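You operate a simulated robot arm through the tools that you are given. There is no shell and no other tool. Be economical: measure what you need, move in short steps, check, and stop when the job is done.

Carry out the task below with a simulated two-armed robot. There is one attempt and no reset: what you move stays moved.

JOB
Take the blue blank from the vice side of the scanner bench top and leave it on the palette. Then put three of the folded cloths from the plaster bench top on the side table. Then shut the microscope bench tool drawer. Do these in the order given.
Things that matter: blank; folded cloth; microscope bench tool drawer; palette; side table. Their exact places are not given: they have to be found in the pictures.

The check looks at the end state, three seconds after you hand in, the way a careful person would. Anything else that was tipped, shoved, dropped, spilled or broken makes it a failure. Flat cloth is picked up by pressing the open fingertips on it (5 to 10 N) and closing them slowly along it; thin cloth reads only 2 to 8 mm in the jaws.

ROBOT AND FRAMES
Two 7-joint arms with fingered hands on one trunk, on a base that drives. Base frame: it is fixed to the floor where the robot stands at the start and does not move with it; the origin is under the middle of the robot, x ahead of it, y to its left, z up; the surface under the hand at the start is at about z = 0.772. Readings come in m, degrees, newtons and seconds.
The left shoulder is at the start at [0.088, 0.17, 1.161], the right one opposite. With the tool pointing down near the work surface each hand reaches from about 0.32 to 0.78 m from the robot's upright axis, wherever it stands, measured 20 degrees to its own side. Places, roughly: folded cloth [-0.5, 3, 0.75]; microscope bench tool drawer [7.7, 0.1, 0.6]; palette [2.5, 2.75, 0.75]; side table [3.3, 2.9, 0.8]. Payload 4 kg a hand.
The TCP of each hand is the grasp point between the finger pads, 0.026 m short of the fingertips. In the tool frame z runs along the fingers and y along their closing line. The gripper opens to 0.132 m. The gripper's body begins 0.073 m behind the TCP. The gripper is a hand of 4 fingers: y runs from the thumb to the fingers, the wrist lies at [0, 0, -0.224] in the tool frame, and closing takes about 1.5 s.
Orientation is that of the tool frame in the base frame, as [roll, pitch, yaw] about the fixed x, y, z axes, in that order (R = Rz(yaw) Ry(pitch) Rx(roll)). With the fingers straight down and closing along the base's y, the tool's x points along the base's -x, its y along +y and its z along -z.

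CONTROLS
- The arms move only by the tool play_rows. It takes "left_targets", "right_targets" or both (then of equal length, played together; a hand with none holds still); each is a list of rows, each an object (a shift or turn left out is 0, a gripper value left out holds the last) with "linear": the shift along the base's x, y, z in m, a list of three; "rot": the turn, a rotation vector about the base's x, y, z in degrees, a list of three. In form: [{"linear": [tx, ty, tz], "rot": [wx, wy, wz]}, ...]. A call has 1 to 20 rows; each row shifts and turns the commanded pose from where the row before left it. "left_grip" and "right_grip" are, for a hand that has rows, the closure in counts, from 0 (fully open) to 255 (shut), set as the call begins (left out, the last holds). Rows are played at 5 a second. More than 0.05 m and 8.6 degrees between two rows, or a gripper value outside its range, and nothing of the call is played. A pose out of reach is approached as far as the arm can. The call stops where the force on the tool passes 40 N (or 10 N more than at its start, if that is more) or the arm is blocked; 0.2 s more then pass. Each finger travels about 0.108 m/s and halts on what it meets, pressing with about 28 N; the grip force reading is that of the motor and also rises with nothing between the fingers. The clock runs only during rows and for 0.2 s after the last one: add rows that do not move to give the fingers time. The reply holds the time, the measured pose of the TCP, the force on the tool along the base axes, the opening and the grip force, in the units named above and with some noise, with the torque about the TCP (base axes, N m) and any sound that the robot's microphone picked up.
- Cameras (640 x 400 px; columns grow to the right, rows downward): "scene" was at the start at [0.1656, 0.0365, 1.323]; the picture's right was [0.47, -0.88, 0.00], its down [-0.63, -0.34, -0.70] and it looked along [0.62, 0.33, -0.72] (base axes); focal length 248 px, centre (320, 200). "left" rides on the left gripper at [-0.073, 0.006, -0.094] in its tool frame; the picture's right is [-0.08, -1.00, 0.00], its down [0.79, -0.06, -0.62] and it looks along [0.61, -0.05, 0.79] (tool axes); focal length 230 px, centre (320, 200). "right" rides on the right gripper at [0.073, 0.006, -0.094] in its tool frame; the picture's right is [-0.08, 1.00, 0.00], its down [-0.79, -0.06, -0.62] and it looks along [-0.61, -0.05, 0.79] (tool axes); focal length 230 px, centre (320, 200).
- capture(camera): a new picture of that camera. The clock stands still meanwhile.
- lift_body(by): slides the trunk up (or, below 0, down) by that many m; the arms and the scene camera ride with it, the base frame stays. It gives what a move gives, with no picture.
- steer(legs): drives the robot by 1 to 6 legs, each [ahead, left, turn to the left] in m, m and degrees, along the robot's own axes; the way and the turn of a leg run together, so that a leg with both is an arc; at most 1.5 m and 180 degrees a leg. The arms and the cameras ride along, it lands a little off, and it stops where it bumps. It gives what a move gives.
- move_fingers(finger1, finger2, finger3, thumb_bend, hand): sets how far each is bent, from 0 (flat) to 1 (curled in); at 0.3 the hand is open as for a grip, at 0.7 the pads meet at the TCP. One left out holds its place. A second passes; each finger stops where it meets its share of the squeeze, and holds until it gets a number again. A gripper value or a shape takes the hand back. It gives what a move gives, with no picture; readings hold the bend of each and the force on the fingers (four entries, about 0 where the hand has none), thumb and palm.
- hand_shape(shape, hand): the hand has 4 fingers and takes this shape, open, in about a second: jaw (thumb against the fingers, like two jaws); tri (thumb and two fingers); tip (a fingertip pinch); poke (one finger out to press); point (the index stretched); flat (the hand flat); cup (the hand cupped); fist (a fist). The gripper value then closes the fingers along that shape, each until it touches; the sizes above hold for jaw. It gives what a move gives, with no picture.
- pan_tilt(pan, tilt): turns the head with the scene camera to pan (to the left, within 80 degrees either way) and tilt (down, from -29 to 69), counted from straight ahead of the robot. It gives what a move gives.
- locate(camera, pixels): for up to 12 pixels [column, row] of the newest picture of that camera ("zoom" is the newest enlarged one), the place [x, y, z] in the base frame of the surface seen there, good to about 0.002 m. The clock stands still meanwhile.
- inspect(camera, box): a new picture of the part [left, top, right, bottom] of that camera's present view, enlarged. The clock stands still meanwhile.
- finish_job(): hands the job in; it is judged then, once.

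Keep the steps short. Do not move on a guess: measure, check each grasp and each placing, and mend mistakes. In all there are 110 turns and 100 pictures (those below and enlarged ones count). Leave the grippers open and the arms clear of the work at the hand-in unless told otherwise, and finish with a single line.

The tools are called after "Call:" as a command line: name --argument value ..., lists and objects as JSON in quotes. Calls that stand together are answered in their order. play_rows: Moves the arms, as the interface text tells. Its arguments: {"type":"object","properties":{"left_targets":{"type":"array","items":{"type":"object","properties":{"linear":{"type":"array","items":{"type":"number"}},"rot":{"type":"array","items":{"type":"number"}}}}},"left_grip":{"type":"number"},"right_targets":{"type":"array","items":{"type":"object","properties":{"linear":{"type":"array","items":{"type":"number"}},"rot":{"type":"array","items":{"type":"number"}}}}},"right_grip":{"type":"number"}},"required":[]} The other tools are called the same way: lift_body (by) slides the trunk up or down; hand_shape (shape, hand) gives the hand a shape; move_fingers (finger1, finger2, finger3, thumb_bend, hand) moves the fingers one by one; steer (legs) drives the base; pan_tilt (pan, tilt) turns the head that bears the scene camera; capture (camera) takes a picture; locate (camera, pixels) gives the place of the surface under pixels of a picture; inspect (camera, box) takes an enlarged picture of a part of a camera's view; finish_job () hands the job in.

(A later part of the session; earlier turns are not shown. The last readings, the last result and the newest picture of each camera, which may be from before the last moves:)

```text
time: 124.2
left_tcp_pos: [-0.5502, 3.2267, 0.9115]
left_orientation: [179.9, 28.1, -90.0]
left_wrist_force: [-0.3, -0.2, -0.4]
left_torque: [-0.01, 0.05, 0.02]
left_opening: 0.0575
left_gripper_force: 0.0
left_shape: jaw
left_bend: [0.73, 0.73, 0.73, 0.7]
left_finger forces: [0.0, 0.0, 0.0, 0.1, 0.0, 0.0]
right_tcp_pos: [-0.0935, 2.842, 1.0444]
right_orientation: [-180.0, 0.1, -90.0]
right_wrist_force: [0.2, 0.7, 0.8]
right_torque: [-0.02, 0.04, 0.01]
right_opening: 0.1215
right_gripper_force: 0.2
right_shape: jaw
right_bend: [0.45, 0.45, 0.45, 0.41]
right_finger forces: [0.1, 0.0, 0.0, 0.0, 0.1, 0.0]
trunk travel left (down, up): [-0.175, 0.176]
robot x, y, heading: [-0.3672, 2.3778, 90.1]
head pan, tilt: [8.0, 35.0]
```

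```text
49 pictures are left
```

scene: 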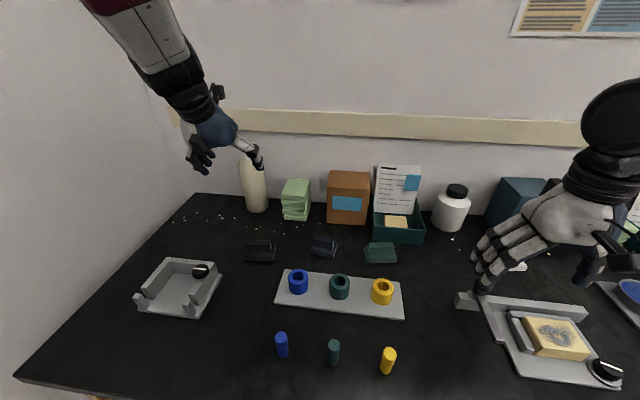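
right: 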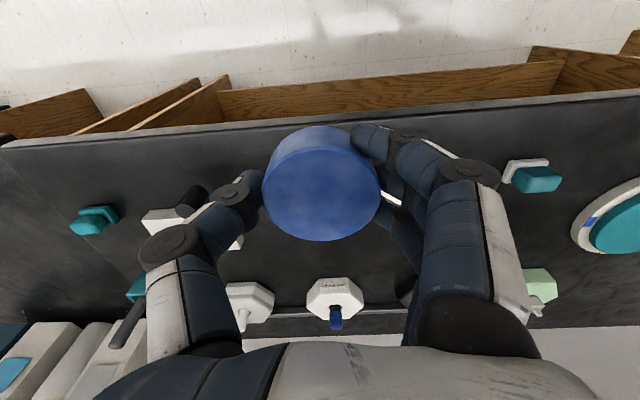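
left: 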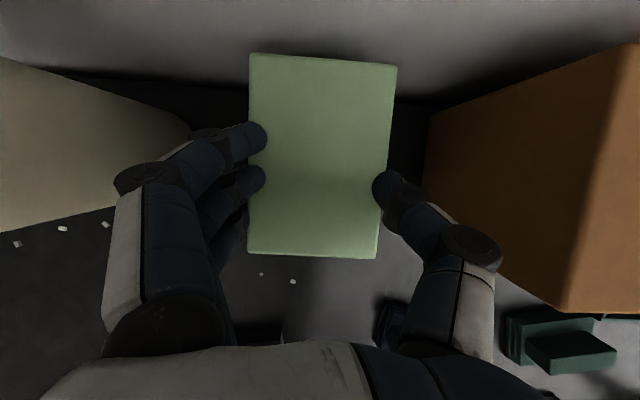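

No contact: the tilt leaves the upper fingers above the cloth. I'll reopen a little, reduce the tilt by 12° and shift 1.5 cm nearer to keep it in reach.

Call:
play_rows --left_targets '[{"linear": [0, 0, 0.005]}, {"linear": [0, -0.008, 0.005], "rot": [-6, 0, 0]}, {"linear": [0, -0.007, 0], "rot": [-6, 0, 0]}, {}, {}]' --left_grip 95

Call:
capture --camera "left"

Call:
locate --camera "left" --pixels '[[225, 125], [232, 168], [240, 205], [242, 215], [410, 180], [400, 192], [320, 240]]'

```text
time: 125.4
left_tcp_pos: [-0.5569, 3.1853, 0.9216]
left_orientation: [-180.0, 15.9, -90.1]
left_wrist_force: [-0.2, 0.3, 0.3]
left_torque: [-0.01, -0.03, 0.01]
left_opening: 0.0826
left_gripper_force: 0.0
left_shape: jaw
left_bend: [0.71, 0.71, 0.71, 0.69]
left_finger forces: [0.0, 0.0, 0.0, 0.0, 0.0, 0.1]
left hand out of reach, approached as far as the arm can: row 2, 3
right_tcp_pos: [-0.0936, 2.8424, 1.0445]
right_orientation: [180.0, 0.1, -90.0]
right_wrist_force: [0.5, 0.7, 0.1]
right_torque: [0.01, -0.04, 0.01]
right_opening: 0.1212
right_gripper_force: 0.0
right_shape: jaw
right_bend: [0.45, 0.45, 0.45, 0.41]
right_finger forces: [0.0, 0.0, 0.1, 0.1, 0.0, 0.0]
trunk travel left (down, up): [-0.175, 0.176]
robot x, y, heading: [-0.3648, 2.3766, 89.9]
head pan, tilt: [8.0, 35.0]
```

```text
48 pictures are left
```

left: 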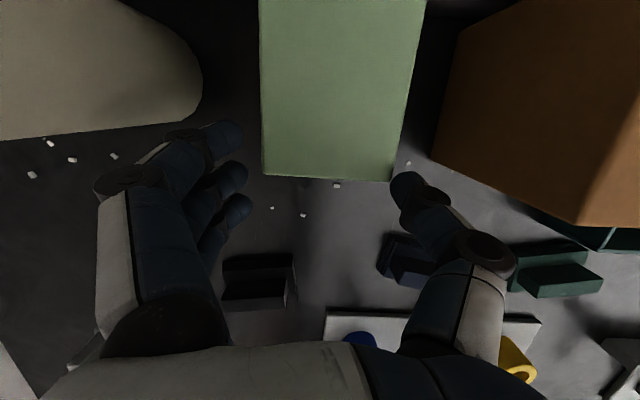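

```text
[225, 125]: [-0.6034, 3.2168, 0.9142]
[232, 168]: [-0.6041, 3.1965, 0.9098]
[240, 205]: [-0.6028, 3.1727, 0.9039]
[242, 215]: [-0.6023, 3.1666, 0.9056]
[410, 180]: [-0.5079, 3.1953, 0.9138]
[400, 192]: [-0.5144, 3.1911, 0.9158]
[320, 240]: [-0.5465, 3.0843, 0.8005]
```

At lower tilt the reach ends at y≈3.185. The shelf under the bench starts at about y 2.70, so the base can still go 3 cm forward. I'll raise the hand and creep in.

Call:
play_rows --left_targets '[{"linear": [0, 0, 0.03]}, {"linear": [0, -0.01, 0.03]}, {}]'

Call:
steer --legs '[[0.03, 0, 0]]'

```text
time: 126.2
left_tcp_pos: [-0.5563, 3.1756, 0.9819]
left_orientation: [-180.0, 16.0, -90.0]
left_wrist_force: [0.2, 0.1, 0.1]
left_torque: [0.01, -0.01, 0.01]
left_opening: 0.0821
left_gripper_force: 0.1
left_shape: jaw
left_bend: [0.71, 0.71, 0.71, 0.69]
left_finger forces: [0.0, 0.0, 0.1, 0.1, 0.0, 0.1]
right_tcp_pos: [-0.0944, 2.8422, 1.0422]
right_orientation: [180.0, 0.0, -90.1]
right_wrist_force: [0.2, 0.2, -0.8]
right_torque: [-0.02, -0.03, 0.02]
right_opening: 0.1218
right_gripper_force: 0.1
right_shape: jaw
right_bend: [0.45, 0.45, 0.45, 0.41]
right_finger forces: [0.0, 0.0, 0.1, 0.0, 0.0, 0.0]
trunk travel left (down, up): [-0.175, 0.176]
robot x, y, heading: [-0.3634, 2.3757, 90.1]
head pan, tilt: [8.0, 35.0]
```

```text
time: 127.0
left_tcp_pos: [-0.5567, 3.2061, 0.9818]
left_orientation: [180.0, 15.9, -90.0]
left_wrist_force: [0.6, -0.5, 0.2]
left_torque: [-0.02, -0.04, -0.02]
left_opening: 0.0826
left_gripper_force: 0.0
left_shape: jaw
left_bend: [0.71, 0.71, 0.71, 0.69]
left_finger forces: [0.0, 0.0, 0.0, 0.0, 0.0, 0.0]
right_tcp_pos: [-0.0931, 2.8732, 1.0431]
right_orientation: [-180.0, 0.0, -89.9]
right_wrist_force: [0.3, 0.0, 0.5]
right_torque: [-0.06, -0.01, 0.0]
right_opening: 0.1216
right_gripper_force: 0.1
right_shape: jaw
right_bend: [0.45, 0.45, 0.45, 0.41]
right_finger forces: [0.0, 0.1, 0.0, 0.1, 0.0, 0.1]
trunk travel left (down, up): [-0.175, 0.176]
robot x, y, heading: [-0.3659, 2.4082, 90.1]
head pan, tilt: [8.0, 35.0]
```

No bump. I'll come down with tilt 16° to TCP z≈0.910, centred on x −0.549.

Call:
play_rows --left_targets '[{"linear": [0.008, 0.006, -0.02]}, {"linear": [0, 0, -0.02]}, {"linear": [0, 0, -0.018]}, {"linear": [0, 0, -0.014]}, {}]' --left_grip 85

Call:
play_rows --left_targets '[{}, {}, {}, {}, {}]' --left_grip 120

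Call:
play_rows --left_targets '[{}, {}, {}, {}]' --left_grip 135

Call:
capture --camera "left"

```text
time: 128.2
left_tcp_pos: [-0.548, 3.2118, 0.9109]
left_orientation: [179.9, 16.0, -90.0]
left_wrist_force: [0.4, -0.6, -1.1]
left_torque: [-0.04, 0.03, 0.01]
left_opening: 0.0877
left_gripper_force: 0.0
left_shape: jaw
left_bend: [0.7, 0.7, 0.7, 0.66]
left_finger forces: [0.0, 0.0, 0.0, 0.1, 0.0, 0.1]
right_tcp_pos: [-0.0936, 2.8727, 1.0435]
right_orientation: [180.0, 0.1, -90.0]
right_wrist_force: [0.4, -0.1, -0.9]
right_torque: [-0.02, -0.02, -0.01]
right_opening: 0.1213
right_gripper_force: 0.0
right_shape: jaw
right_bend: [0.45, 0.45, 0.45, 0.41]
right_finger forces: [0.0, 0.0, 0.0, 0.0, 0.1, 0.1]
trunk travel left (down, up): [-0.175, 0.176]
robot x, y, heading: [-0.3647, 2.4092, 89.7]
head pan, tilt: [8.0, 35.0]
```

```text
time: 129.4
left_tcp_pos: [-0.5477, 3.2116, 0.9104]
left_orientation: [179.9, 16.0, -90.1]
left_wrist_force: [-0.3, 0.7, -0.8]
left_torque: [0.01, 0.01, 0.0]
left_opening: 0.0708
left_gripper_force: 0.0
left_shape: jaw
left_bend: [0.72, 0.72, 0.72, 0.7]
left_finger forces: [0.0, 0.0, 0.0, 0.0, 0.0, 0.0]
right_tcp_pos: [-0.0934, 2.8735, 1.0439]
right_orientation: [180.0, 0.0, -90.1]
right_wrist_force: [-0.8, -0.8, -0.5]
right_torque: [0.02, 0.02, 0.0]
right_opening: 0.1214
right_gripper_force: 0.0
right_shape: jaw
right_bend: [0.45, 0.45, 0.45, 0.41]
right_finger forces: [0.1, 0.0, 0.0, 0.0, 0.0, 0.0]
trunk travel left (down, up): [-0.175, 0.176]
robot x, y, heading: [-0.3642, 2.4068, 90.0]
head pan, tilt: [8.0, 35.0]
```

```text
time: 130.4
left_tcp_pos: [-0.5471, 3.2103, 0.9091]
left_orientation: [180.0, 16.0, -90.0]
left_wrist_force: [0.8, -0.4, 0.1]
left_torque: [0.02, 0.03, -0.01]
left_opening: 0.0629
left_gripper_force: 0.0
left_shape: jaw
left_bend: [0.73, 0.73, 0.73, 0.7]
left_finger forces: [0.0, 0.1, 0.0, 0.1, 0.1, 0.1]
right_tcp_pos: [-0.092, 2.8728, 1.044]
right_orientation: [179.9, 0.1, -90.1]
right_wrist_force: [0.8, -0.2, -0.2]
right_torque: [0.0, 0.02, 0.0]
right_opening: 0.1217
right_gripper_force: 0.2
right_shape: jaw
right_bend: [0.45, 0.45, 0.45, 0.41]
right_finger forces: [0.1, 0.0, 0.0, 0.0, 0.0, 0.0]
trunk travel left (down, up): [-0.175, 0.176]
robot x, y, heading: [-0.3634, 2.4048, 89.9]
head pan, tilt: [8.0, 35.0]
```

```text
47 pictures are left
```

left: 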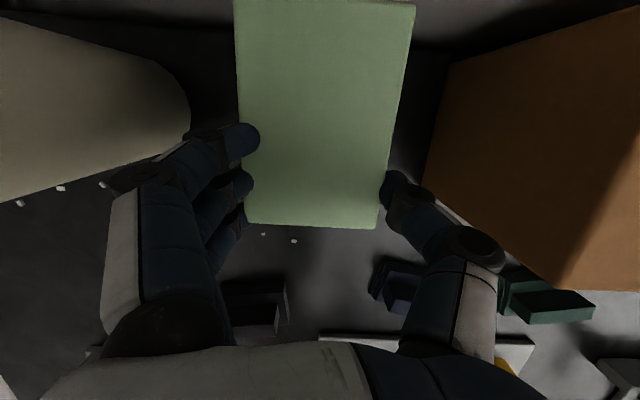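

Fingers are at the edges but no force yet. I'll close further in small steps.

Call:
play_rows --left_targets '[{}, {}, {}, {}]' --left_grip 150

Call:
capture --camera "left"

Call:
locate --camera "left" --pixels '[[250, 138], [245, 185], [240, 218], [243, 145], [385, 185], [395, 185], [320, 150], [300, 215], [360, 215]]'

```text
time: 131.4
left_tcp_pos: [-0.549, 3.2114, 0.9106]
left_orientation: [180.0, 16.0, -90.0]
left_wrist_force: [-0.2, -0.1, -0.1]
left_torque: [0.01, -0.01, 0.03]
left_opening: 0.0549
left_gripper_force: 0.1
left_shape: jaw
left_bend: [0.73, 0.73, 0.73, 0.7]
left_finger forces: [0.1, 0.0, 0.0, 0.0, 0.0, 0.0]
right_tcp_pos: [-0.0945, 2.8723, 1.0432]
right_orientation: [180.0, 0.1, -89.9]
right_wrist_force: [0.1, -0.2, -1.0]
right_torque: [-0.03, -0.02, 0.0]
right_opening: 0.1214
right_gripper_force: 0.1
right_shape: jaw
right_bend: [0.45, 0.45, 0.45, 0.41]
right_finger forces: [0.0, 0.0, 0.0, 0.0, 0.0, 0.0]
trunk travel left (down, up): [-0.175, 0.176]
robot x, y, heading: [-0.3648, 2.4089, 89.9]
head pan, tilt: [8.0, 35.0]
```

```text
46 pictures are left
```

left: 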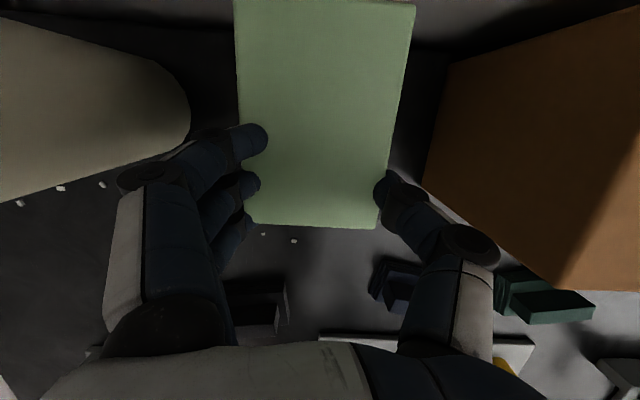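

```text
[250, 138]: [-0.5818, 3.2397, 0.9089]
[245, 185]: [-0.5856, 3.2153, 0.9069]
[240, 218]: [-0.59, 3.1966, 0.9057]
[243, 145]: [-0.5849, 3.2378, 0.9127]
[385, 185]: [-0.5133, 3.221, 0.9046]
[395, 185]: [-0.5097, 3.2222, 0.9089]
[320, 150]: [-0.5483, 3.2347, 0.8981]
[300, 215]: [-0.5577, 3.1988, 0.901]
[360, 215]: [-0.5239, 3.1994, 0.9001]
```

The curling fingertips ride just above the cloth. I'll reopen, go 13 mm lower and close again.

Call:
play_rows --left_targets '[{}, {}, {}, {"linear": [0, 0, -0.007]}, {"linear": [0, 0, -0.006]}, {}]' --left_grip 85

Call:
play_rows --left_targets '[{}, {}, {}, {}, {}]' --left_grip 125

Call:
play_rows --left_targets '[{}, {}, {}, {}]' --left_grip 140

Call:
capture --camera "left"

```text
time: 132.8
left_tcp_pos: [-0.5478, 3.2117, 0.8968]
left_orientation: [180.0, 16.0, -89.9]
left_wrist_force: [-0.7, -0.4, -0.5]
left_torque: [-0.02, 0.0, -0.01]
left_opening: 0.0878
left_gripper_force: 0.1
left_shape: jaw
left_bend: [0.7, 0.7, 0.7, 0.66]
left_finger forces: [0.0, 0.0, 0.0, 0.0, 0.1, 0.0]
right_tcp_pos: [-0.093, 2.8708, 1.0437]
right_orientation: [180.0, 0.1, -90.1]
right_wrist_force: [0.4, -0.6, -0.1]
right_torque: [-0.01, -0.03, 0.01]
right_opening: 0.1213
right_gripper_force: 0.0
right_shape: jaw
right_bend: [0.45, 0.45, 0.45, 0.41]
right_finger forces: [0.1, 0.0, 0.1, 0.1, 0.1, 0.1]
trunk travel left (down, up): [-0.175, 0.176]
robot x, y, heading: [-0.3638, 2.4032, 90.0]
head pan, tilt: [8.0, 35.0]
```

```text
time: 134.0
left_tcp_pos: [-0.5492, 3.2113, 0.898]
left_orientation: [180.0, 16.1, -90.1]
left_wrist_force: [-0.3, -0.1, -1.2]
left_torque: [-0.01, 0.0, -0.01]
left_opening: 0.0681
left_gripper_force: 0.0
left_shape: jaw
left_bend: [0.72, 0.72, 0.72, 0.7]
left_finger forces: [0.0, 0.1, 0.0, 0.0, 0.0, 0.0]
right_tcp_pos: [-0.0927, 2.872, 1.0442]
right_orientation: [180.0, 0.1, -90.0]
right_wrist_force: [0.7, 0.7, 0.7]
right_torque: [-0.03, 0.01, 0.05]
right_opening: 0.1216
right_gripper_force: 0.1
right_shape: jaw
right_bend: [0.45, 0.45, 0.45, 0.41]
right_finger forces: [0.0, 0.0, 0.1, 0.1, 0.0, 0.0]
trunk travel left (down, up): [-0.175, 0.176]
robot x, y, heading: [-0.3646, 2.4043, 89.9]
head pan, tilt: [8.0, 35.0]
```

```text
time: 135.0
left_tcp_pos: [-0.5477, 3.2116, 0.8973]
left_orientation: [-180.0, 16.0, -90.0]
left_wrist_force: [0.4, 0.2, 0.8]
left_torque: [0.04, 0.03, 0.02]
left_opening: 0.0603
left_gripper_force: 0.0
left_shape: jaw
left_bend: [0.73, 0.73, 0.73, 0.7]
left_finger forces: [0.0, 0.1, 0.1, 0.1, 0.1, 0.0]
right_tcp_pos: [-0.0941, 2.8715, 1.0442]
right_orientation: [-180.0, 0.1, -90.0]
right_wrist_force: [0.2, 0.2, -0.5]
right_torque: [-0.02, -0.02, -0.01]
right_opening: 0.1214
right_gripper_force: 0.0
right_shape: jaw
right_bend: [0.45, 0.45, 0.45, 0.41]
right_finger forces: [0.0, 0.1, 0.0, 0.0, 0.0, 0.0]
trunk travel left (down, up): [-0.175, 0.176]
robot x, y, heading: [-0.3635, 2.4038, 90.1]
head pan, tilt: [8.0, 35.0]
```

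```text
45 pictures are left
```

left: 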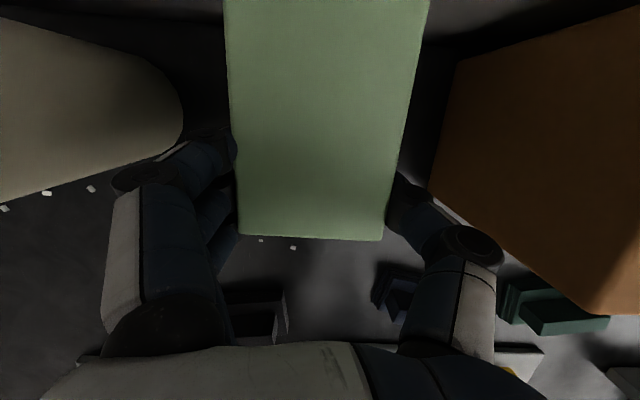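

Now the fingertips are beside the cloth, below its top. I'll close further.

Call:
play_rows --left_targets '[{}, {}, {}, {}, {}]' --left_grip 155

Call:
play_rows --left_targets '[{}, {}, {}, {}, {}]' --left_grip 170

Call:
capture --camera "left"

```text
time: 136.2
left_tcp_pos: [-0.5472, 3.212, 0.8972]
left_orientation: [-180.0, 16.0, -89.9]
left_wrist_force: [-0.6, -0.1, 0.0]
left_torque: [0.04, 0.03, -0.01]
left_opening: 0.0526
left_gripper_force: 0.0
left_shape: jaw
left_bend: [0.73, 0.73, 0.73, 0.7]
left_finger forces: [0.1, 0.1, 0.0, 0.0, 0.0, 0.1]
right_tcp_pos: [-0.0941, 2.8716, 1.0434]
right_orientation: [-180.0, 0.1, -90.0]
right_wrist_force: [0.3, 1.0, -0.3]
right_torque: [0.05, 0.0, 0.01]
right_opening: 0.1216
right_gripper_force: 0.1
right_shape: jaw
right_bend: [0.45, 0.45, 0.45, 0.41]
right_finger forces: [0.0, 0.0, 0.1, 0.0, 0.1, 0.0]
trunk travel left (down, up): [-0.175, 0.176]
robot x, y, heading: [-0.364, 2.4032, 90.0]
head pan, tilt: [8.0, 35.0]
```

```text
time: 137.4
left_tcp_pos: [-0.5477, 3.2113, 0.898]
left_orientation: [-180.0, 16.0, -90.0]
left_wrist_force: [0.6, 0.2, 0.3]
left_torque: [-0.01, 0.0, 0.02]
left_opening: 0.0443
left_gripper_force: 0.1
left_shape: jaw
left_bend: [0.73, 0.73, 0.73, 0.7]
left_finger forces: [0.1, 0.0, 0.0, 0.0, 0.0, 0.0]
right_tcp_pos: [-0.0932, 2.8725, 1.0442]
right_orientation: [180.0, 0.1, -90.0]
right_wrist_force: [0.5, -0.2, 0.2]
right_torque: [0.01, -0.02, -0.01]
right_opening: 0.1213
right_gripper_force: 0.0
right_shape: jaw
right_bend: [0.45, 0.45, 0.45, 0.41]
right_finger forces: [0.0, 0.1, 0.0, 0.1, 0.0, 0.1]
trunk travel left (down, up): [-0.175, 0.176]
robot x, y, heading: [-0.3623, 2.4032, 89.9]
head pan, tilt: [8.0, 35.0]
```

```text
44 pictures are left
```

left: 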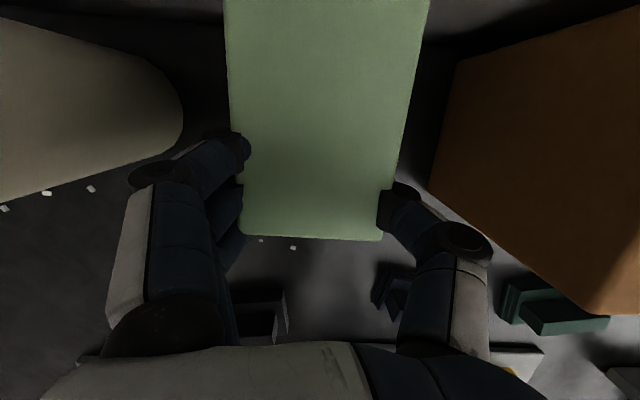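

The fingers read no force though they sink visually into the cloth's sides, so side gripping does not work. The given method is to press the fingertips on top with 5–10 N and then close along it. I'll reopen, rise, and set a smaller opening over the cloth.

Call:
play_rows --left_targets '[{}, {}, {}, {}, {"linear": [0, 0, 0.02]}, {"linear": [0, 0, 0.02]}, {}]' --left_grip 85

Call:
play_rows --left_targets '[{}, {}, {}, {}, {}]' --left_grip 155

Call:
capture --camera "left"

```text
time: 139.0
left_tcp_pos: [-0.5476, 3.2103, 0.9373]
left_orientation: [180.0, 16.0, -90.0]
left_wrist_force: [0.7, 0.3, 0.4]
left_torque: [0.01, -0.04, 0.03]
left_opening: 0.0873
left_gripper_force: 0.1
left_shape: jaw
left_bend: [0.7, 0.7, 0.7, 0.66]
left_finger forces: [0.0, 0.1, 0.1, 0.0, 0.0, 0.0]
right_tcp_pos: [-0.0938, 2.8705, 1.0441]
right_orientation: [180.0, -0.1, -90.0]
right_wrist_force: [0.6, 0.4, 0.5]
right_torque: [-0.04, 0.03, 0.0]
right_opening: 0.1214
right_gripper_force: 0.0
right_shape: jaw
right_bend: [0.45, 0.45, 0.45, 0.41]
right_finger forces: [0.0, 0.0, 0.0, 0.1, 0.1, 0.0]
trunk travel left (down, up): [-0.175, 0.176]
robot x, y, heading: [-0.3624, 2.407, 90.3]
head pan, tilt: [8.0, 35.0]
```

```text
time: 140.2
left_tcp_pos: [-0.5484, 3.2109, 0.9374]
left_orientation: [-180.0, 16.0, -90.0]
left_wrist_force: [-0.2, -0.4, 1.1]
left_torque: [0.02, -0.01, -0.01]
left_opening: 0.0525
left_gripper_force: 0.2
left_shape: jaw
left_bend: [0.73, 0.73, 0.73, 0.7]
left_finger forces: [0.1, 0.1, 0.0, 0.0, 0.0, 0.0]
right_tcp_pos: [-0.093, 2.8719, 1.044]
right_orientation: [-180.0, 0.1, -90.0]
right_wrist_force: [0.3, -0.8, -0.2]
right_torque: [0.01, 0.0, 0.04]
right_opening: 0.1217
right_gripper_force: 0.0
right_shape: jaw
right_bend: [0.45, 0.45, 0.45, 0.41]
right_finger forces: [0.0, 0.1, 0.0, 0.0, 0.0, 0.0]
trunk travel left (down, up): [-0.175, 0.176]
robot x, y, heading: [-0.3651, 2.4076, 89.9]
head pan, tilt: [8.0, 35.0]
```

```text
43 pictures are left
```

left: 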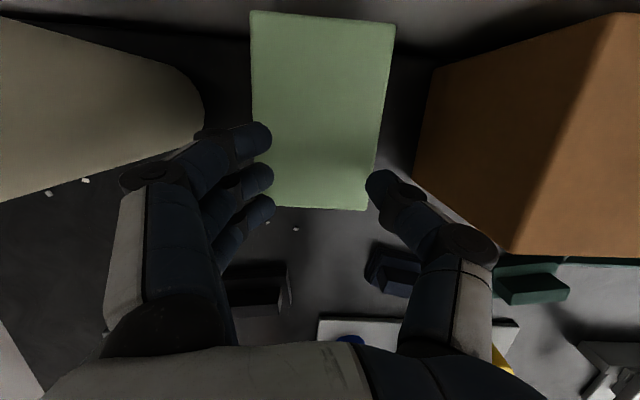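

The stack is undisturbed. I'll narrow the opening, shift to the cloth's middle with slightly more tilt, and press down gently in small steps.

Call:
play_rows --left_targets '[{"linear": [0, 0.01, 0], "rot": [4, 0, 0]}, {"linear": [0, 0.01, 0], "rot": [4, 0, 0]}, {}, {"linear": [0, 0, -0.01]}, {"linear": [0, 0, -0.005]}, {}]' --left_grip 180

Call:
play_rows --left_targets '[{"linear": [0, 0, -0.003]}, {"linear": [0, 0, -0.003]}, {}]'

```text
time: 141.6
left_tcp_pos: [-0.548, 3.2298, 0.9218]
left_orientation: [-179.9, 24.0, -90.1]
left_wrist_force: [-0.7, 0.5, -0.4]
left_torque: [-0.01, -0.01, 0.01]
left_opening: 0.0393
left_gripper_force: 0.0
left_shape: jaw
left_bend: [0.73, 0.73, 0.73, 0.7]
left_finger forces: [0.0, 0.1, 0.0, 0.1, 0.0, 0.1]
right_tcp_pos: [-0.0926, 2.8732, 1.0446]
right_orientation: [-180.0, 0.1, -90.0]
right_wrist_force: [0.7, -0.1, 0.6]
right_torque: [0.02, 0.0, -0.01]
right_opening: 0.1214
right_gripper_force: 0.1
right_shape: jaw
right_bend: [0.45, 0.45, 0.45, 0.41]
right_finger forces: [0.0, 0.0, 0.0, 0.2, 0.0, 0.1]
trunk travel left (down, up): [-0.175, 0.176]
robot x, y, heading: [-0.3636, 2.4037, 90.0]
head pan, tilt: [8.0, 35.0]
```

```text
time: 142.4
left_tcp_pos: [-0.5477, 3.2307, 0.9157]
left_orientation: [-180.0, 24.0, -90.0]
left_wrist_force: [-1.0, -0.7, 0.1]
left_torque: [-0.01, -0.01, 0.02]
left_opening: 0.0389
left_gripper_force: 0.2
left_shape: jaw
left_bend: [0.73, 0.73, 0.73, 0.7]
left_finger forces: [0.1, 0.1, 0.0, 0.0, 0.0, 0.1]
right_tcp_pos: [-0.0944, 2.8729, 1.0432]
right_orientation: [-180.0, 0.1, -90.0]
right_wrist_force: [-0.9, 0.0, -0.2]
right_torque: [-0.04, -0.02, -0.03]
right_opening: 0.1217
right_gripper_force: 0.1
right_shape: jaw
right_bend: [0.45, 0.45, 0.45, 0.41]
right_finger forces: [0.0, 0.0, 0.0, 0.1, 0.1, 0.1]
trunk travel left (down, up): [-0.175, 0.176]
robot x, y, heading: [-0.3648, 2.404, 90.0]
head pan, tilt: [8.0, 35.0]
```

No contact yet; I'll keep lowering in 3 mm steps.

Call:
play_rows --left_targets '[{"linear": [0, 0, -0.003]}, {"linear": [0, 0, -0.003]}, {}]'

Call:
play_rows --left_targets '[{"linear": [0, 0, -0.002]}, {"linear": [0, 0, -0.002]}, {}]'

Call:
capture --camera "left"

```text
time: 143.2
left_tcp_pos: [-0.5476, 3.2302, 0.9116]
left_orientation: [-180.0, 24.1, -90.0]
left_wrist_force: [0.0, -1.2, 0.2]
left_torque: [-0.05, -0.01, -0.04]
left_opening: 0.0394
left_gripper_force: 0.0
left_shape: jaw
left_bend: [0.73, 0.73, 0.73, 0.7]
left_finger forces: [0.0, 0.1, 0.0, 0.1, 0.0, 0.0]
right_tcp_pos: [-0.0921, 2.8738, 1.0441]
right_orientation: [180.0, 0.1, -90.0]
right_wrist_force: [-0.1, 0.3, -1.0]
right_torque: [0.03, -0.03, 0.0]
right_opening: 0.1214
right_gripper_force: 0.2
right_shape: jaw
right_bend: [0.45, 0.45, 0.45, 0.41]
right_finger forces: [0.1, 0.0, 0.0, 0.0, 0.1, 0.0]
trunk travel left (down, up): [-0.175, 0.176]
robot x, y, heading: [-0.362, 2.4066, 89.9]
head pan, tilt: [8.0, 35.0]
```

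```text
time: 144.0
left_tcp_pos: [-0.5496, 3.23, 0.9066]
left_orientation: [180.0, 24.0, -90.0]
left_wrist_force: [0.5, 0.6, -0.5]
left_torque: [0.02, 0.03, 0.03]
left_opening: 0.0394
left_gripper_force: 0.1
left_shape: jaw
left_bend: [0.73, 0.73, 0.73, 0.7]
left_finger forces: [0.0, 0.0, 0.0, 0.0, 0.0, 0.0]
right_tcp_pos: [-0.0933, 2.8708, 1.0436]
right_orientation: [-179.9, 0.2, -90.0]
right_wrist_force: [0.2, -0.1, -0.7]
right_torque: [-0.03, 0.01, -0.01]
right_opening: 0.1213
right_gripper_force: 0.1
right_shape: jaw
right_bend: [0.45, 0.45, 0.45, 0.41]
right_finger forces: [0.0, 0.0, 0.0, 0.0, 0.0, 0.1]
trunk travel left (down, up): [-0.175, 0.176]
robot x, y, heading: [-0.3625, 2.4004, 90.2]
head pan, tilt: [8.0, 35.0]
```

```text
42 pictures are left
```

left: 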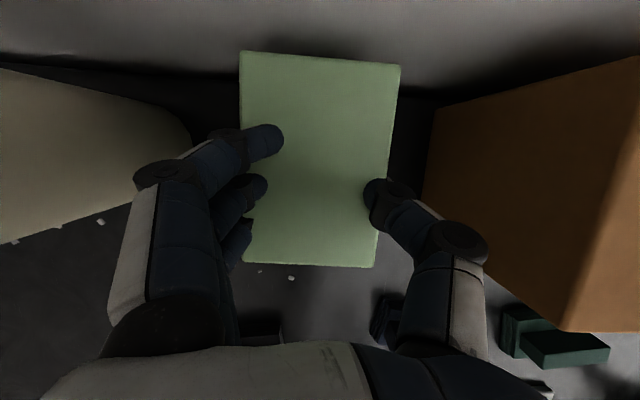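

The fingers sink into this stack with no force at all, so it appears to be mere scenery and not the cloths. The hint (y≈3.0, x≈−0.5) matches the small layered dark items at about (−0.43, 3.055, 0.845). I'll raise the hand and look closely at those.

Call:
play_rows --left_targets '[{"linear": [0, 0, 0.03]}, {"linear": [0, 0, 0.03]}, {"linear": [0, -0.03, 0.03], "rot": [-6, 0, 0]}, {"linear": [0, -0.04, 0.02], "rot": [-6, 0, 0]}, {"linear": [-0.02, -0.04, 0.02], "rot": [-6, 0, 0]}, {"linear": [-0.03, -0.03, 0.02], "rot": [-6, 0, 0]}, {"linear": [-0.03, -0.03, 0]}, {}]' --left_grip 60

Call:
pan_tilt --pan 8 --tilt 45

Call:
capture --camera "scene"

Call:
inspect --camera "scene" --box '[220, 140, 420, 240]'

```text
time: 145.8
left_tcp_pos: [-0.6293, 3.0614, 1.0555]
left_orientation: [-179.9, 0.0, -90.0]
left_wrist_force: [0.2, 0.4, -0.1]
left_torque: [-0.04, 0.01, -0.04]
left_opening: 0.1008
left_gripper_force: 0.0
left_shape: jaw
left_bend: [0.63, 0.63, 0.63, 0.59]
left_finger forces: [0.0, 0.1, 0.1, 0.1, 0.0, 0.0]
right_tcp_pos: [-0.0925, 2.8738, 1.044]
right_orientation: [179.9, -0.1, -90.0]
right_wrist_force: [0.2, -0.4, 0.7]
right_torque: [0.0, 0.05, 0.01]
right_opening: 0.1217
right_gripper_force: 0.2
right_shape: jaw
right_bend: [0.45, 0.45, 0.45, 0.41]
right_finger forces: [0.0, 0.1, 0.0, 0.0, 0.0, 0.1]
trunk travel left (down, up): [-0.175, 0.176]
robot x, y, heading: [-0.3625, 2.4054, 90.1]
head pan, tilt: [8.0, 35.0]
```

```text
time: 146.6
left_tcp_pos: [-0.6287, 3.0613, 1.0557]
left_orientation: [179.9, 0.1, -90.0]
left_wrist_force: [-0.5, -0.8, -0.2]
left_torque: [0.01, -0.03, 0.01]
left_opening: 0.1006
left_gripper_force: 0.1
left_shape: jaw
left_bend: [0.63, 0.63, 0.63, 0.59]
left_finger forces: [0.0, 0.1, 0.1, 0.1, 0.1, 0.0]
right_tcp_pos: [-0.0938, 2.8713, 1.0436]
right_orientation: [-180.0, 0.1, -90.0]
right_wrist_force: [0.1, -0.2, -0.5]
right_torque: [0.01, 0.0, 0.03]
right_opening: 0.1214
right_gripper_force: 0.1
right_shape: jaw
right_bend: [0.45, 0.45, 0.45, 0.41]
right_finger forces: [0.0, 0.0, 0.0, 0.0, 0.0, 0.0]
trunk travel left (down, up): [-0.175, 0.176]
robot x, y, heading: [-0.3624, 2.405, 89.9]
head pan, tilt: [8.0, 45.0]
```

```text
41 pictures are left
```

scene: 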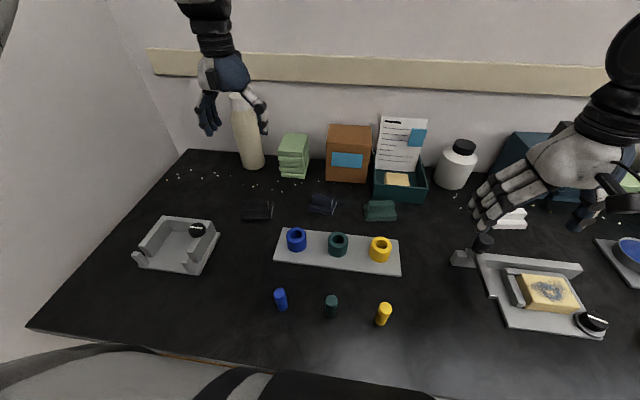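

```text
3.20 times, centred on (320, 190) of scene
```

zoom: 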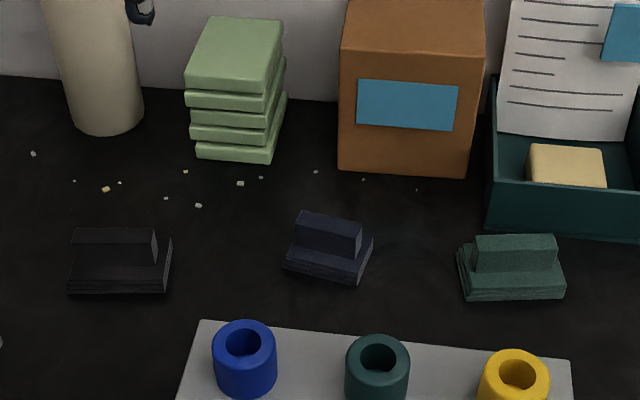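

These three layered items (black, navy, green) are folded cloths. I'll measure them.

Call:
locate --camera "zoom" --pixels '[[115, 238], [72, 285], [165, 285], [120, 270], [330, 225], [325, 262], [288, 262], [368, 245], [515, 245], [512, 278], [465, 290], [562, 285]]'

Call:
capture --camera "left"

```text
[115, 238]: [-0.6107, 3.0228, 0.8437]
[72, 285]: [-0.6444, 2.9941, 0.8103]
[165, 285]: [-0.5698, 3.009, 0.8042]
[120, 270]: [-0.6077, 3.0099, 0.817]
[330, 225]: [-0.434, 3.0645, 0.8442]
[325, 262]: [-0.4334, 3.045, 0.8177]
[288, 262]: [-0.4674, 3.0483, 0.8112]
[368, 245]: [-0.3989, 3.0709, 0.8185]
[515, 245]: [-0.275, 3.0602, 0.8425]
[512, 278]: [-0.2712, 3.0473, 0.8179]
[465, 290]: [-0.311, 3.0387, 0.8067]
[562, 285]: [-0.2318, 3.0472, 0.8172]
```

```text
39 pictures are left
```

left: 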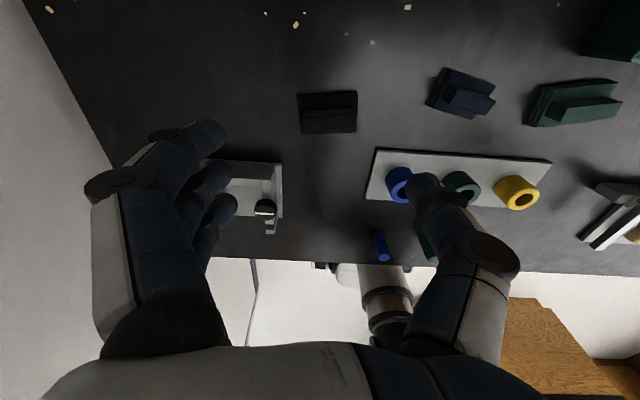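

I'll enlarge the black cloth from the hand camera to get its ridge shape exactly.

Call:
inspect --camera "left" --box '[280, 60, 400, 140]'

Call:
locate --camera "left" --pixels '[[304, 100], [328, 95], [352, 95], [304, 115], [328, 112], [354, 112], [328, 125], [304, 130], [355, 128], [299, 98]]'

```text
5.00 times, centred on (340, 100) of left
```

zoom: 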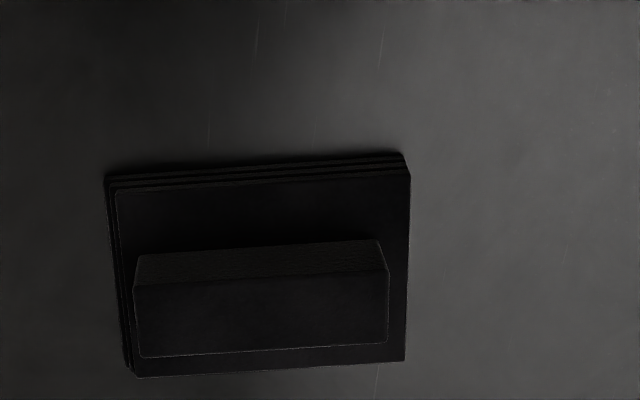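

```text
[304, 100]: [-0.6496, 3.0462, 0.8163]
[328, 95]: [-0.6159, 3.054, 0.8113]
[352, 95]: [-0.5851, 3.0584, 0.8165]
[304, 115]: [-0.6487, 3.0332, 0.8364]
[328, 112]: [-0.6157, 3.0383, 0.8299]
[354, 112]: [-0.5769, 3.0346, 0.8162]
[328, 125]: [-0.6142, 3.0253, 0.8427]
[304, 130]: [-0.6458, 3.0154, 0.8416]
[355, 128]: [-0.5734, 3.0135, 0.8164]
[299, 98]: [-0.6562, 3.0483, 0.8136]
```

The black cloth has a ridge at x −0.648…−0.583, y 3.013…3.037, z 0.8165–0.843. That is a handy thing to pinch along y. I'll turn the left hand 90° above it.

Call:
play_rows --left_targets '[{"linear": [0.002, -0.006, 0], "rot": [0, 0, -8.2]}, {"linear": [0.002, -0.006, 0], "rot": [0, 0, -8.2]}, {"linear": [0.002, -0.006, 0], "rot": [0, 0, -8.2]}, {"linear": [0.002, -0.006, 0], "rot": [0, 0, -8.2]}, {"linear": [0.002, -0.006, 0], "rot": [0, 0, -8.2]}, {"linear": [0.003, -0.006, 0], "rot": [0, 0, -8.2]}, {"rot": [0, 0, -8.2]}, {"rot": [0, 0, -8.2]}, {"rot": [0, 0, -8.2]}, {"rot": [0, 0, -8.2]}, {"rot": [0, 0, -8]}, {}]'

Call:
capture --camera "left"

```text
time: 149.2
left_tcp_pos: [-0.6141, 3.025, 1.0561]
left_orientation: [179.9, 0.1, 179.9]
left_wrist_force: [-0.7, 0.0, -0.1]
left_torque: [0.02, 0.02, 0.01]
left_opening: 0.1007
left_gripper_force: 0.0
left_shape: jaw
left_bend: [0.63, 0.63, 0.63, 0.59]
left_finger forces: [0.1, 0.1, 0.1, 0.0, 0.0, 0.0]
right_tcp_pos: [-0.0923, 2.8717, 1.0433]
right_orientation: [180.0, 0.0, -90.0]
right_wrist_force: [-0.3, 0.2, -0.6]
right_torque: [0.03, -0.01, 0.03]
right_opening: 0.1214
right_gripper_force: 0.1
right_shape: jaw
right_bend: [0.45, 0.45, 0.45, 0.41]
right_finger forces: [0.1, 0.0, 0.1, 0.1, 0.1, 0.1]
trunk travel left (down, up): [-0.175, 0.176]
robot x, y, heading: [-0.3621, 2.4049, 89.9]
head pan, tilt: [8.0, 45.0]
```

```text
37 pictures are left
```

left: 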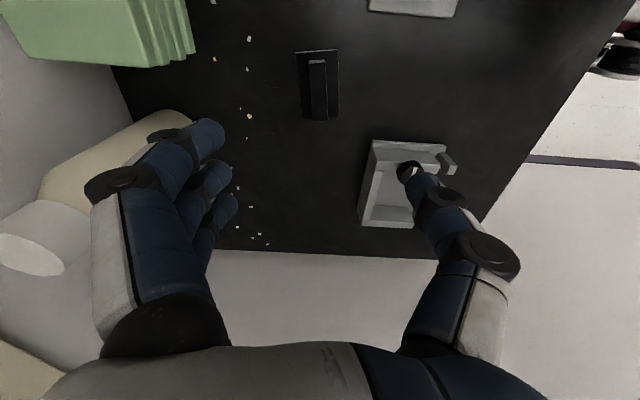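

I'll check the ridge centre and the grey fixture in this view.

Call:
locate --camera "left" --pixels '[[317, 65], [317, 110], [310, 90], [326, 90], [317, 90], [338, 80], [300, 80], [371, 150], [362, 215], [372, 180]]'

Call:
play_rows --left_targets '[{"linear": [0, 0, -0.04]}, {"linear": [0, 0, -0.04]}, {"linear": [0, 0, -0.04]}, {"linear": [0, 0, -0.03]}, {}]'

Call:
capture --camera "left"

```text
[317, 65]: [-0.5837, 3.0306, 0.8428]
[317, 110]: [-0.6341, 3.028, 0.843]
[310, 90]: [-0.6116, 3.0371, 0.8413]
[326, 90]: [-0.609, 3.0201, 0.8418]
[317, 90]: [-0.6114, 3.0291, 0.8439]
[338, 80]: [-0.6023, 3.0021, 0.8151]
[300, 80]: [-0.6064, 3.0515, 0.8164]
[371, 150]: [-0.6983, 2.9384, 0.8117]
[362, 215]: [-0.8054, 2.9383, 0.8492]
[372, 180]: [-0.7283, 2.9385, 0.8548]
```

```text
time: 150.4
left_tcp_pos: [-0.6153, 3.0245, 0.9055]
left_orientation: [-180.0, -0.1, -180.0]
left_wrist_force: [0.3, 0.4, 1.1]
left_torque: [-0.02, -0.03, 0.0]
left_opening: 0.1009
left_gripper_force: 0.1
left_shape: jaw
left_bend: [0.63, 0.63, 0.63, 0.59]
left_finger forces: [0.0, 0.1, 0.0, 0.1, 0.1, 0.0]
right_tcp_pos: [-0.0928, 2.8719, 1.0448]
right_orientation: [179.9, 0.1, -90.0]
right_wrist_force: [0.6, -0.5, -0.9]
right_torque: [-0.01, -0.03, 0.0]
right_opening: 0.1218
right_gripper_force: 0.0
right_shape: jaw
right_bend: [0.45, 0.45, 0.45, 0.41]
right_finger forces: [0.0, 0.0, 0.0, 0.0, 0.0, 0.0]
trunk travel left (down, up): [-0.175, 0.176]
robot x, y, heading: [-0.3628, 2.4057, 90.2]
head pan, tilt: [8.0, 45.0]
```

```text
36 pictures are left
```

left: 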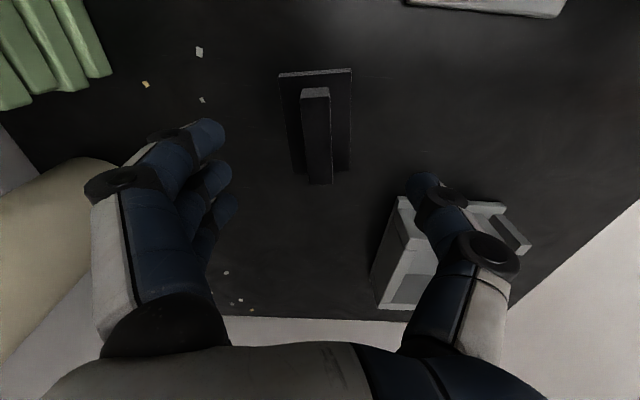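

The ridge centre is (-0.612, 3.0285). I'll narrow to about 75 mm, lower to TCP z≈0.848, and close slowly.

Call:
play_rows --left_targets '[{"linear": [0.002, 0.004, -0.02]}, {"linear": [0, 0, -0.02]}, {"linear": [0, 0, -0.01]}, {"linear": [0, 0, -0.007]}, {}]' --left_grip 110

Call:
play_rows --left_targets '[{}, {}, {}, {}, {}, {}]' --left_grip 170

Call:
play_rows --left_targets '[{}, {}, {}, {}, {}, {}]' --left_grip 230

Call:
capture --camera "left"

```text
time: 151.6
left_tcp_pos: [-0.6124, 3.0292, 0.8478]
left_orientation: [179.9, -0.1, -179.9]
left_wrist_force: [0.7, -0.1, -0.2]
left_torque: [-0.01, -0.03, 0.0]
left_opening: 0.0761
left_gripper_force: 0.2
left_shape: jaw
left_bend: [0.72, 0.72, 0.72, 0.7]
left_finger forces: [0.0, 0.1, 0.1, 0.0, 0.0, 0.0]
right_tcp_pos: [-0.0934, 2.8721, 1.0445]
right_orientation: [-180.0, 0.2, -90.0]
right_wrist_force: [-0.4, -0.2, -0.7]
right_torque: [-0.02, -0.01, 0.03]
right_opening: 0.1216
right_gripper_force: 0.1
right_shape: jaw
right_bend: [0.45, 0.45, 0.45, 0.41]
right_finger forces: [0.0, 0.0, 0.0, 0.0, 0.1, 0.0]
trunk travel left (down, up): [-0.175, 0.176]
robot x, y, heading: [-0.3656, 2.4035, 89.8]
head pan, tilt: [8.0, 45.0]
```

```text
time: 153.0
left_tcp_pos: [-0.6137, 3.028, 0.848]
left_orientation: [-180.0, 0.1, 180.0]
left_wrist_force: [0.4, -0.5, 0.7]
left_torque: [-0.02, -0.02, 0.0]
left_opening: 0.0445
left_gripper_force: 0.0
left_shape: jaw
left_bend: [0.73, 0.73, 0.73, 0.7]
left_finger forces: [0.0, 0.1, 0.0, 0.0, 0.0, 0.0]
right_tcp_pos: [-0.0929, 2.8714, 1.0428]
right_orientation: [180.0, 0.1, -90.0]
right_wrist_force: [0.7, -0.9, -0.4]
right_torque: [0.02, 0.0, 0.01]
right_opening: 0.1214
right_gripper_force: 0.0
right_shape: jaw
right_bend: [0.45, 0.45, 0.45, 0.41]
right_finger forces: [0.0, 0.0, 0.1, 0.0, 0.1, 0.1]
trunk travel left (down, up): [-0.175, 0.176]
robot x, y, heading: [-0.3582, 2.4046, 90.0]
head pan, tilt: [8.0, 45.0]
```

```text
time: 154.4
left_tcp_pos: [-0.6127, 3.0285, 0.8478]
left_orientation: [179.9, 0.0, 180.0]
left_wrist_force: [0.2, 0.7, -0.7]
left_torque: [0.01, 0.02, 0.01]
left_opening: 0.015
left_gripper_force: 27.5
left_shape: jaw
left_bend: [0.72, 0.72, 0.71, 0.7]
left_finger forces: [8.4, 8.1, 8.5, 0.1, 25.0, 0.1]
right_tcp_pos: [-0.0933, 2.872, 1.0444]
right_orientation: [-180.0, 0.2, -90.1]
right_wrist_force: [0.3, 0.0, 0.0]
right_torque: [0.0, 0.0, -0.03]
right_opening: 0.1215
right_gripper_force: 0.0
right_shape: jaw
right_bend: [0.45, 0.45, 0.45, 0.41]
right_finger forces: [0.0, 0.0, 0.1, 0.1, 0.0, 0.0]
trunk travel left (down, up): [-0.175, 0.176]
robot x, y, heading: [-0.3604, 2.406, 89.9]
head pan, tilt: [8.0, 45.0]
```

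```text
35 pictures are left
```

left: 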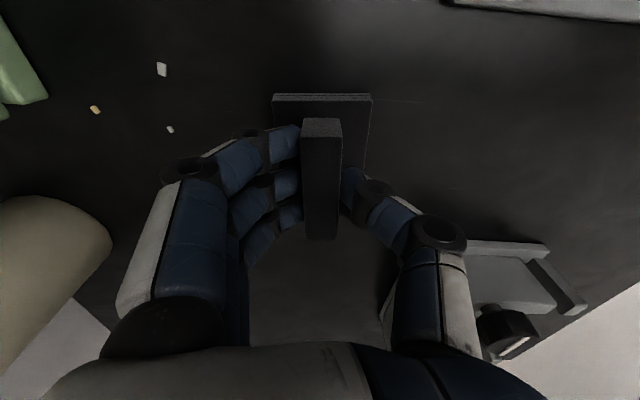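

It's gripped: 15 mm with 27 N. So these are the real, graspable cloths. I'll lift it, retract a bit, and check, and also zoom at the other similar ones (white/yellow).

Call:
play_rows --left_targets '[{"linear": [0, 0, 0.02]}, {"linear": [0, 0, 0.04]}, {"linear": [0, 0, 0.04]}, {"linear": [0, 0, 0.04]}, {"linear": [0, 0, 0.04]}, {"linear": [-0.02, -0.03, 0.02]}, {"linear": [-0.02, -0.04, 0]}, {"linear": [-0.02, -0.04, 0]}, {"linear": [-0.02, -0.04, 0]}, {}]'

Call:
pan_tilt --pan -5 --tilt 40

Call:
capture --camera "scene"

Call:
inspect --camera "scene" --box '[340, 150, 560, 290]'

```text
time: 156.6
left_tcp_pos: [-0.693, 2.8796, 1.0476]
left_orientation: [180.0, 0.0, -180.0]
left_wrist_force: [0.7, 0.1, -1.4]
left_torque: [0.02, 0.01, 0.0]
left_opening: 0.0145
left_gripper_force: 28.0
left_shape: jaw
left_bend: [0.72, 0.72, 0.71, 0.7]
left_finger forces: [8.2, 7.9, 8.9, 0.0, 25.2, 0.0]
right_tcp_pos: [-0.0928, 2.8718, 1.0422]
right_orientation: [180.0, 0.0, -90.1]
right_wrist_force: [0.1, -1.0, -0.9]
right_torque: [0.02, -0.03, 0.0]
right_opening: 0.1215
right_gripper_force: 0.0
right_shape: jaw
right_bend: [0.45, 0.45, 0.45, 0.41]
right_finger forces: [0.0, 0.1, 0.0, 0.1, 0.1, 0.1]
trunk travel left (down, up): [-0.175, 0.176]
robot x, y, heading: [-0.3629, 2.4038, 90.0]
head pan, tilt: [8.0, 45.0]
```

```text
time: 157.3
left_tcp_pos: [-0.6932, 2.8793, 1.0482]
left_orientation: [180.0, 0.0, 180.0]
left_wrist_force: [0.3, 0.1, 0.7]
left_torque: [-0.02, -0.02, 0.01]
left_opening: 0.0148
left_gripper_force: 27.7
left_shape: jaw
left_bend: [0.72, 0.72, 0.71, 0.7]
left_finger forces: [8.3, 8.0, 8.8, 0.1, 25.2, 0.0]
right_tcp_pos: [-0.0926, 2.8717, 1.0447]
right_orientation: [-179.9, 0.1, -90.0]
right_wrist_force: [-0.3, 0.4, -0.5]
right_torque: [0.0, 0.04, -0.05]
right_opening: 0.1214
right_gripper_force: 0.0
right_shape: jaw
right_bend: [0.45, 0.45, 0.45, 0.41]
right_finger forces: [0.0, 0.0, 0.0, 0.0, 0.1, 0.0]
trunk travel left (down, up): [-0.175, 0.176]
robot x, y, heading: [-0.3608, 2.4073, 90.0]
head pan, tilt: [-5.0, 40.0]
```

```text
34 pictures are left
```

scene: 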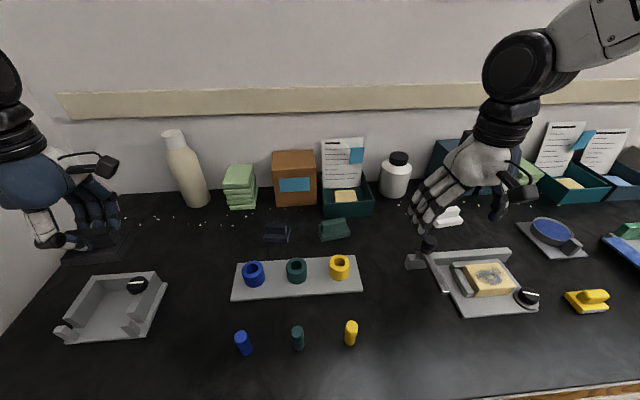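

```text
2.86 times, centred on (450, 220) of scene
```

zoom: 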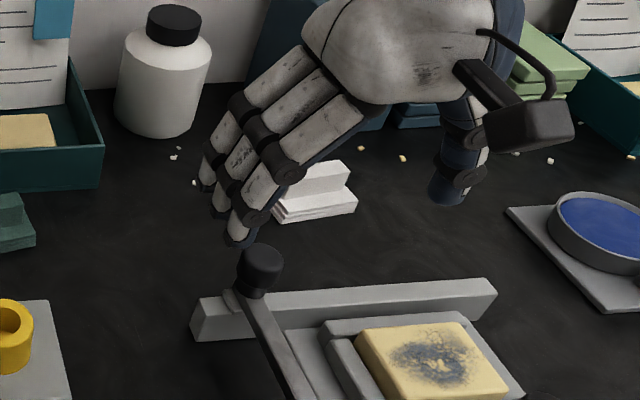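

There are four such layered cloths (black, navy, green, white). The black one is held. Next I'll measure green and navy for the right hand.

Call:
inspect --camera "scene" --box '[250, 205, 370, 255]'

```text
5.33 times, centred on (310, 230) of scene
```

zoom: 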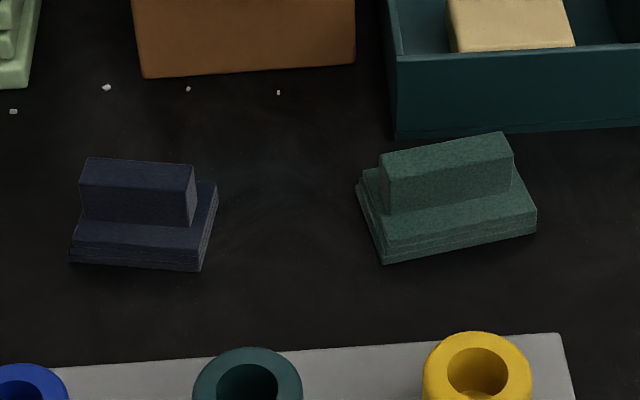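

Call:
locate --camera "zoom" --pixels '[[395, 158], [500, 140], [388, 168], [508, 152], [445, 150], [450, 210], [92, 163], [188, 170], [88, 178], [185, 186], [140, 166], [595, 110]]'

```text
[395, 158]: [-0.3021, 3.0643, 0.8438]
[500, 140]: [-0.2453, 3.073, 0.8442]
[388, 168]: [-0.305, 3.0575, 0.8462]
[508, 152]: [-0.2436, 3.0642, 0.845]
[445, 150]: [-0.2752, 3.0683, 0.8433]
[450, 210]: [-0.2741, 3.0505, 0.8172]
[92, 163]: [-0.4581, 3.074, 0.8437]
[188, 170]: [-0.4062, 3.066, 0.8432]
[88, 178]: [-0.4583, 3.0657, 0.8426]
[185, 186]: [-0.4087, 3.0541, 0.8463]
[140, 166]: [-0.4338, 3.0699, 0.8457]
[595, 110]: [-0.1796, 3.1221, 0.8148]
```

Navy's ridge centre is (-0.433, 3.068), turned about −9°, with plenty of room behind it. Green is close to a tray, so I'll take navy with the right hand now, turning the hand while moving over it.

Call:
play_rows --right_targets '[{"linear": [-0.034, 0.02, 0.01], "rot": [0, 0, 8.1]}, {"linear": [-0.034, 0.02, 0], "rot": [0, 0, 8.1]}, {"linear": [-0.034, 0.02, 0], "rot": [0, 0, 8.1]}, {"linear": [-0.034, 0.02, 0], "rot": [0, 0, 8.1]}, {"linear": [-0.034, 0.02, 0], "rot": [0, 0, 8.1]}, {"linear": [-0.034, 0.02, 0], "rot": [0, 0, 8.1]}, {"linear": [-0.034, 0.02, 0], "rot": [0, 0, 8.1]}, {"linear": [-0.034, 0.02, 0], "rot": [0, 0, 8.1]}, {"linear": [-0.034, 0.02, 0], "rot": [0, 0, 8.1]}, {"linear": [-0.034, 0.016, 0], "rot": [0, 0, 8.1]}, {}]' --right_grip 60

Call:
capture --camera "right"

```text
time: 159.9
left_tcp_pos: [-0.6945, 2.8784, 1.0484]
left_orientation: [179.9, 0.0, -179.9]
left_wrist_force: [0.2, -0.2, -1.0]
left_torque: [0.02, 0.01, -0.05]
left_opening: 0.0147
left_gripper_force: 27.9
left_shape: jaw
left_bend: [0.72, 0.72, 0.71, 0.7]
left_finger forces: [8.2, 7.9, 8.9, 0.0, 25.2, 0.1]
right_tcp_pos: [-0.3926, 3.0905, 1.0732]
right_orientation: [-178.8, 2.1, -12.9]
right_wrist_force: [0.7, 0.7, 0.5]
right_torque: [0.0, 0.02, 0.0]
right_opening: 0.1011
right_gripper_force: 0.1
right_shape: jaw
right_bend: [0.62, 0.62, 0.62, 0.58]
right_finger forces: [0.0, 0.1, 0.0, 0.1, 0.0, 0.1]
right hand out of reach, approached as far as the arm can: row 10
trunk travel left (down, up): [-0.175, 0.176]
robot x, y, heading: [-0.3635, 2.4044, 89.8]
head pan, tilt: [-5.0, 40.0]
stopped in row 11 (right hand): the arm was blocked; the commanded pose is now the measured one
```

```text
31 pictures are left
```

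right: 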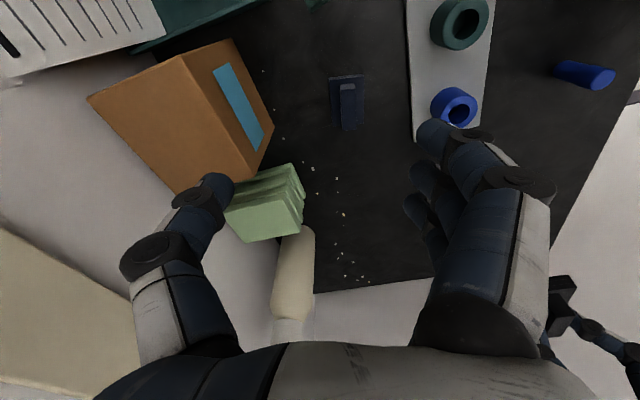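

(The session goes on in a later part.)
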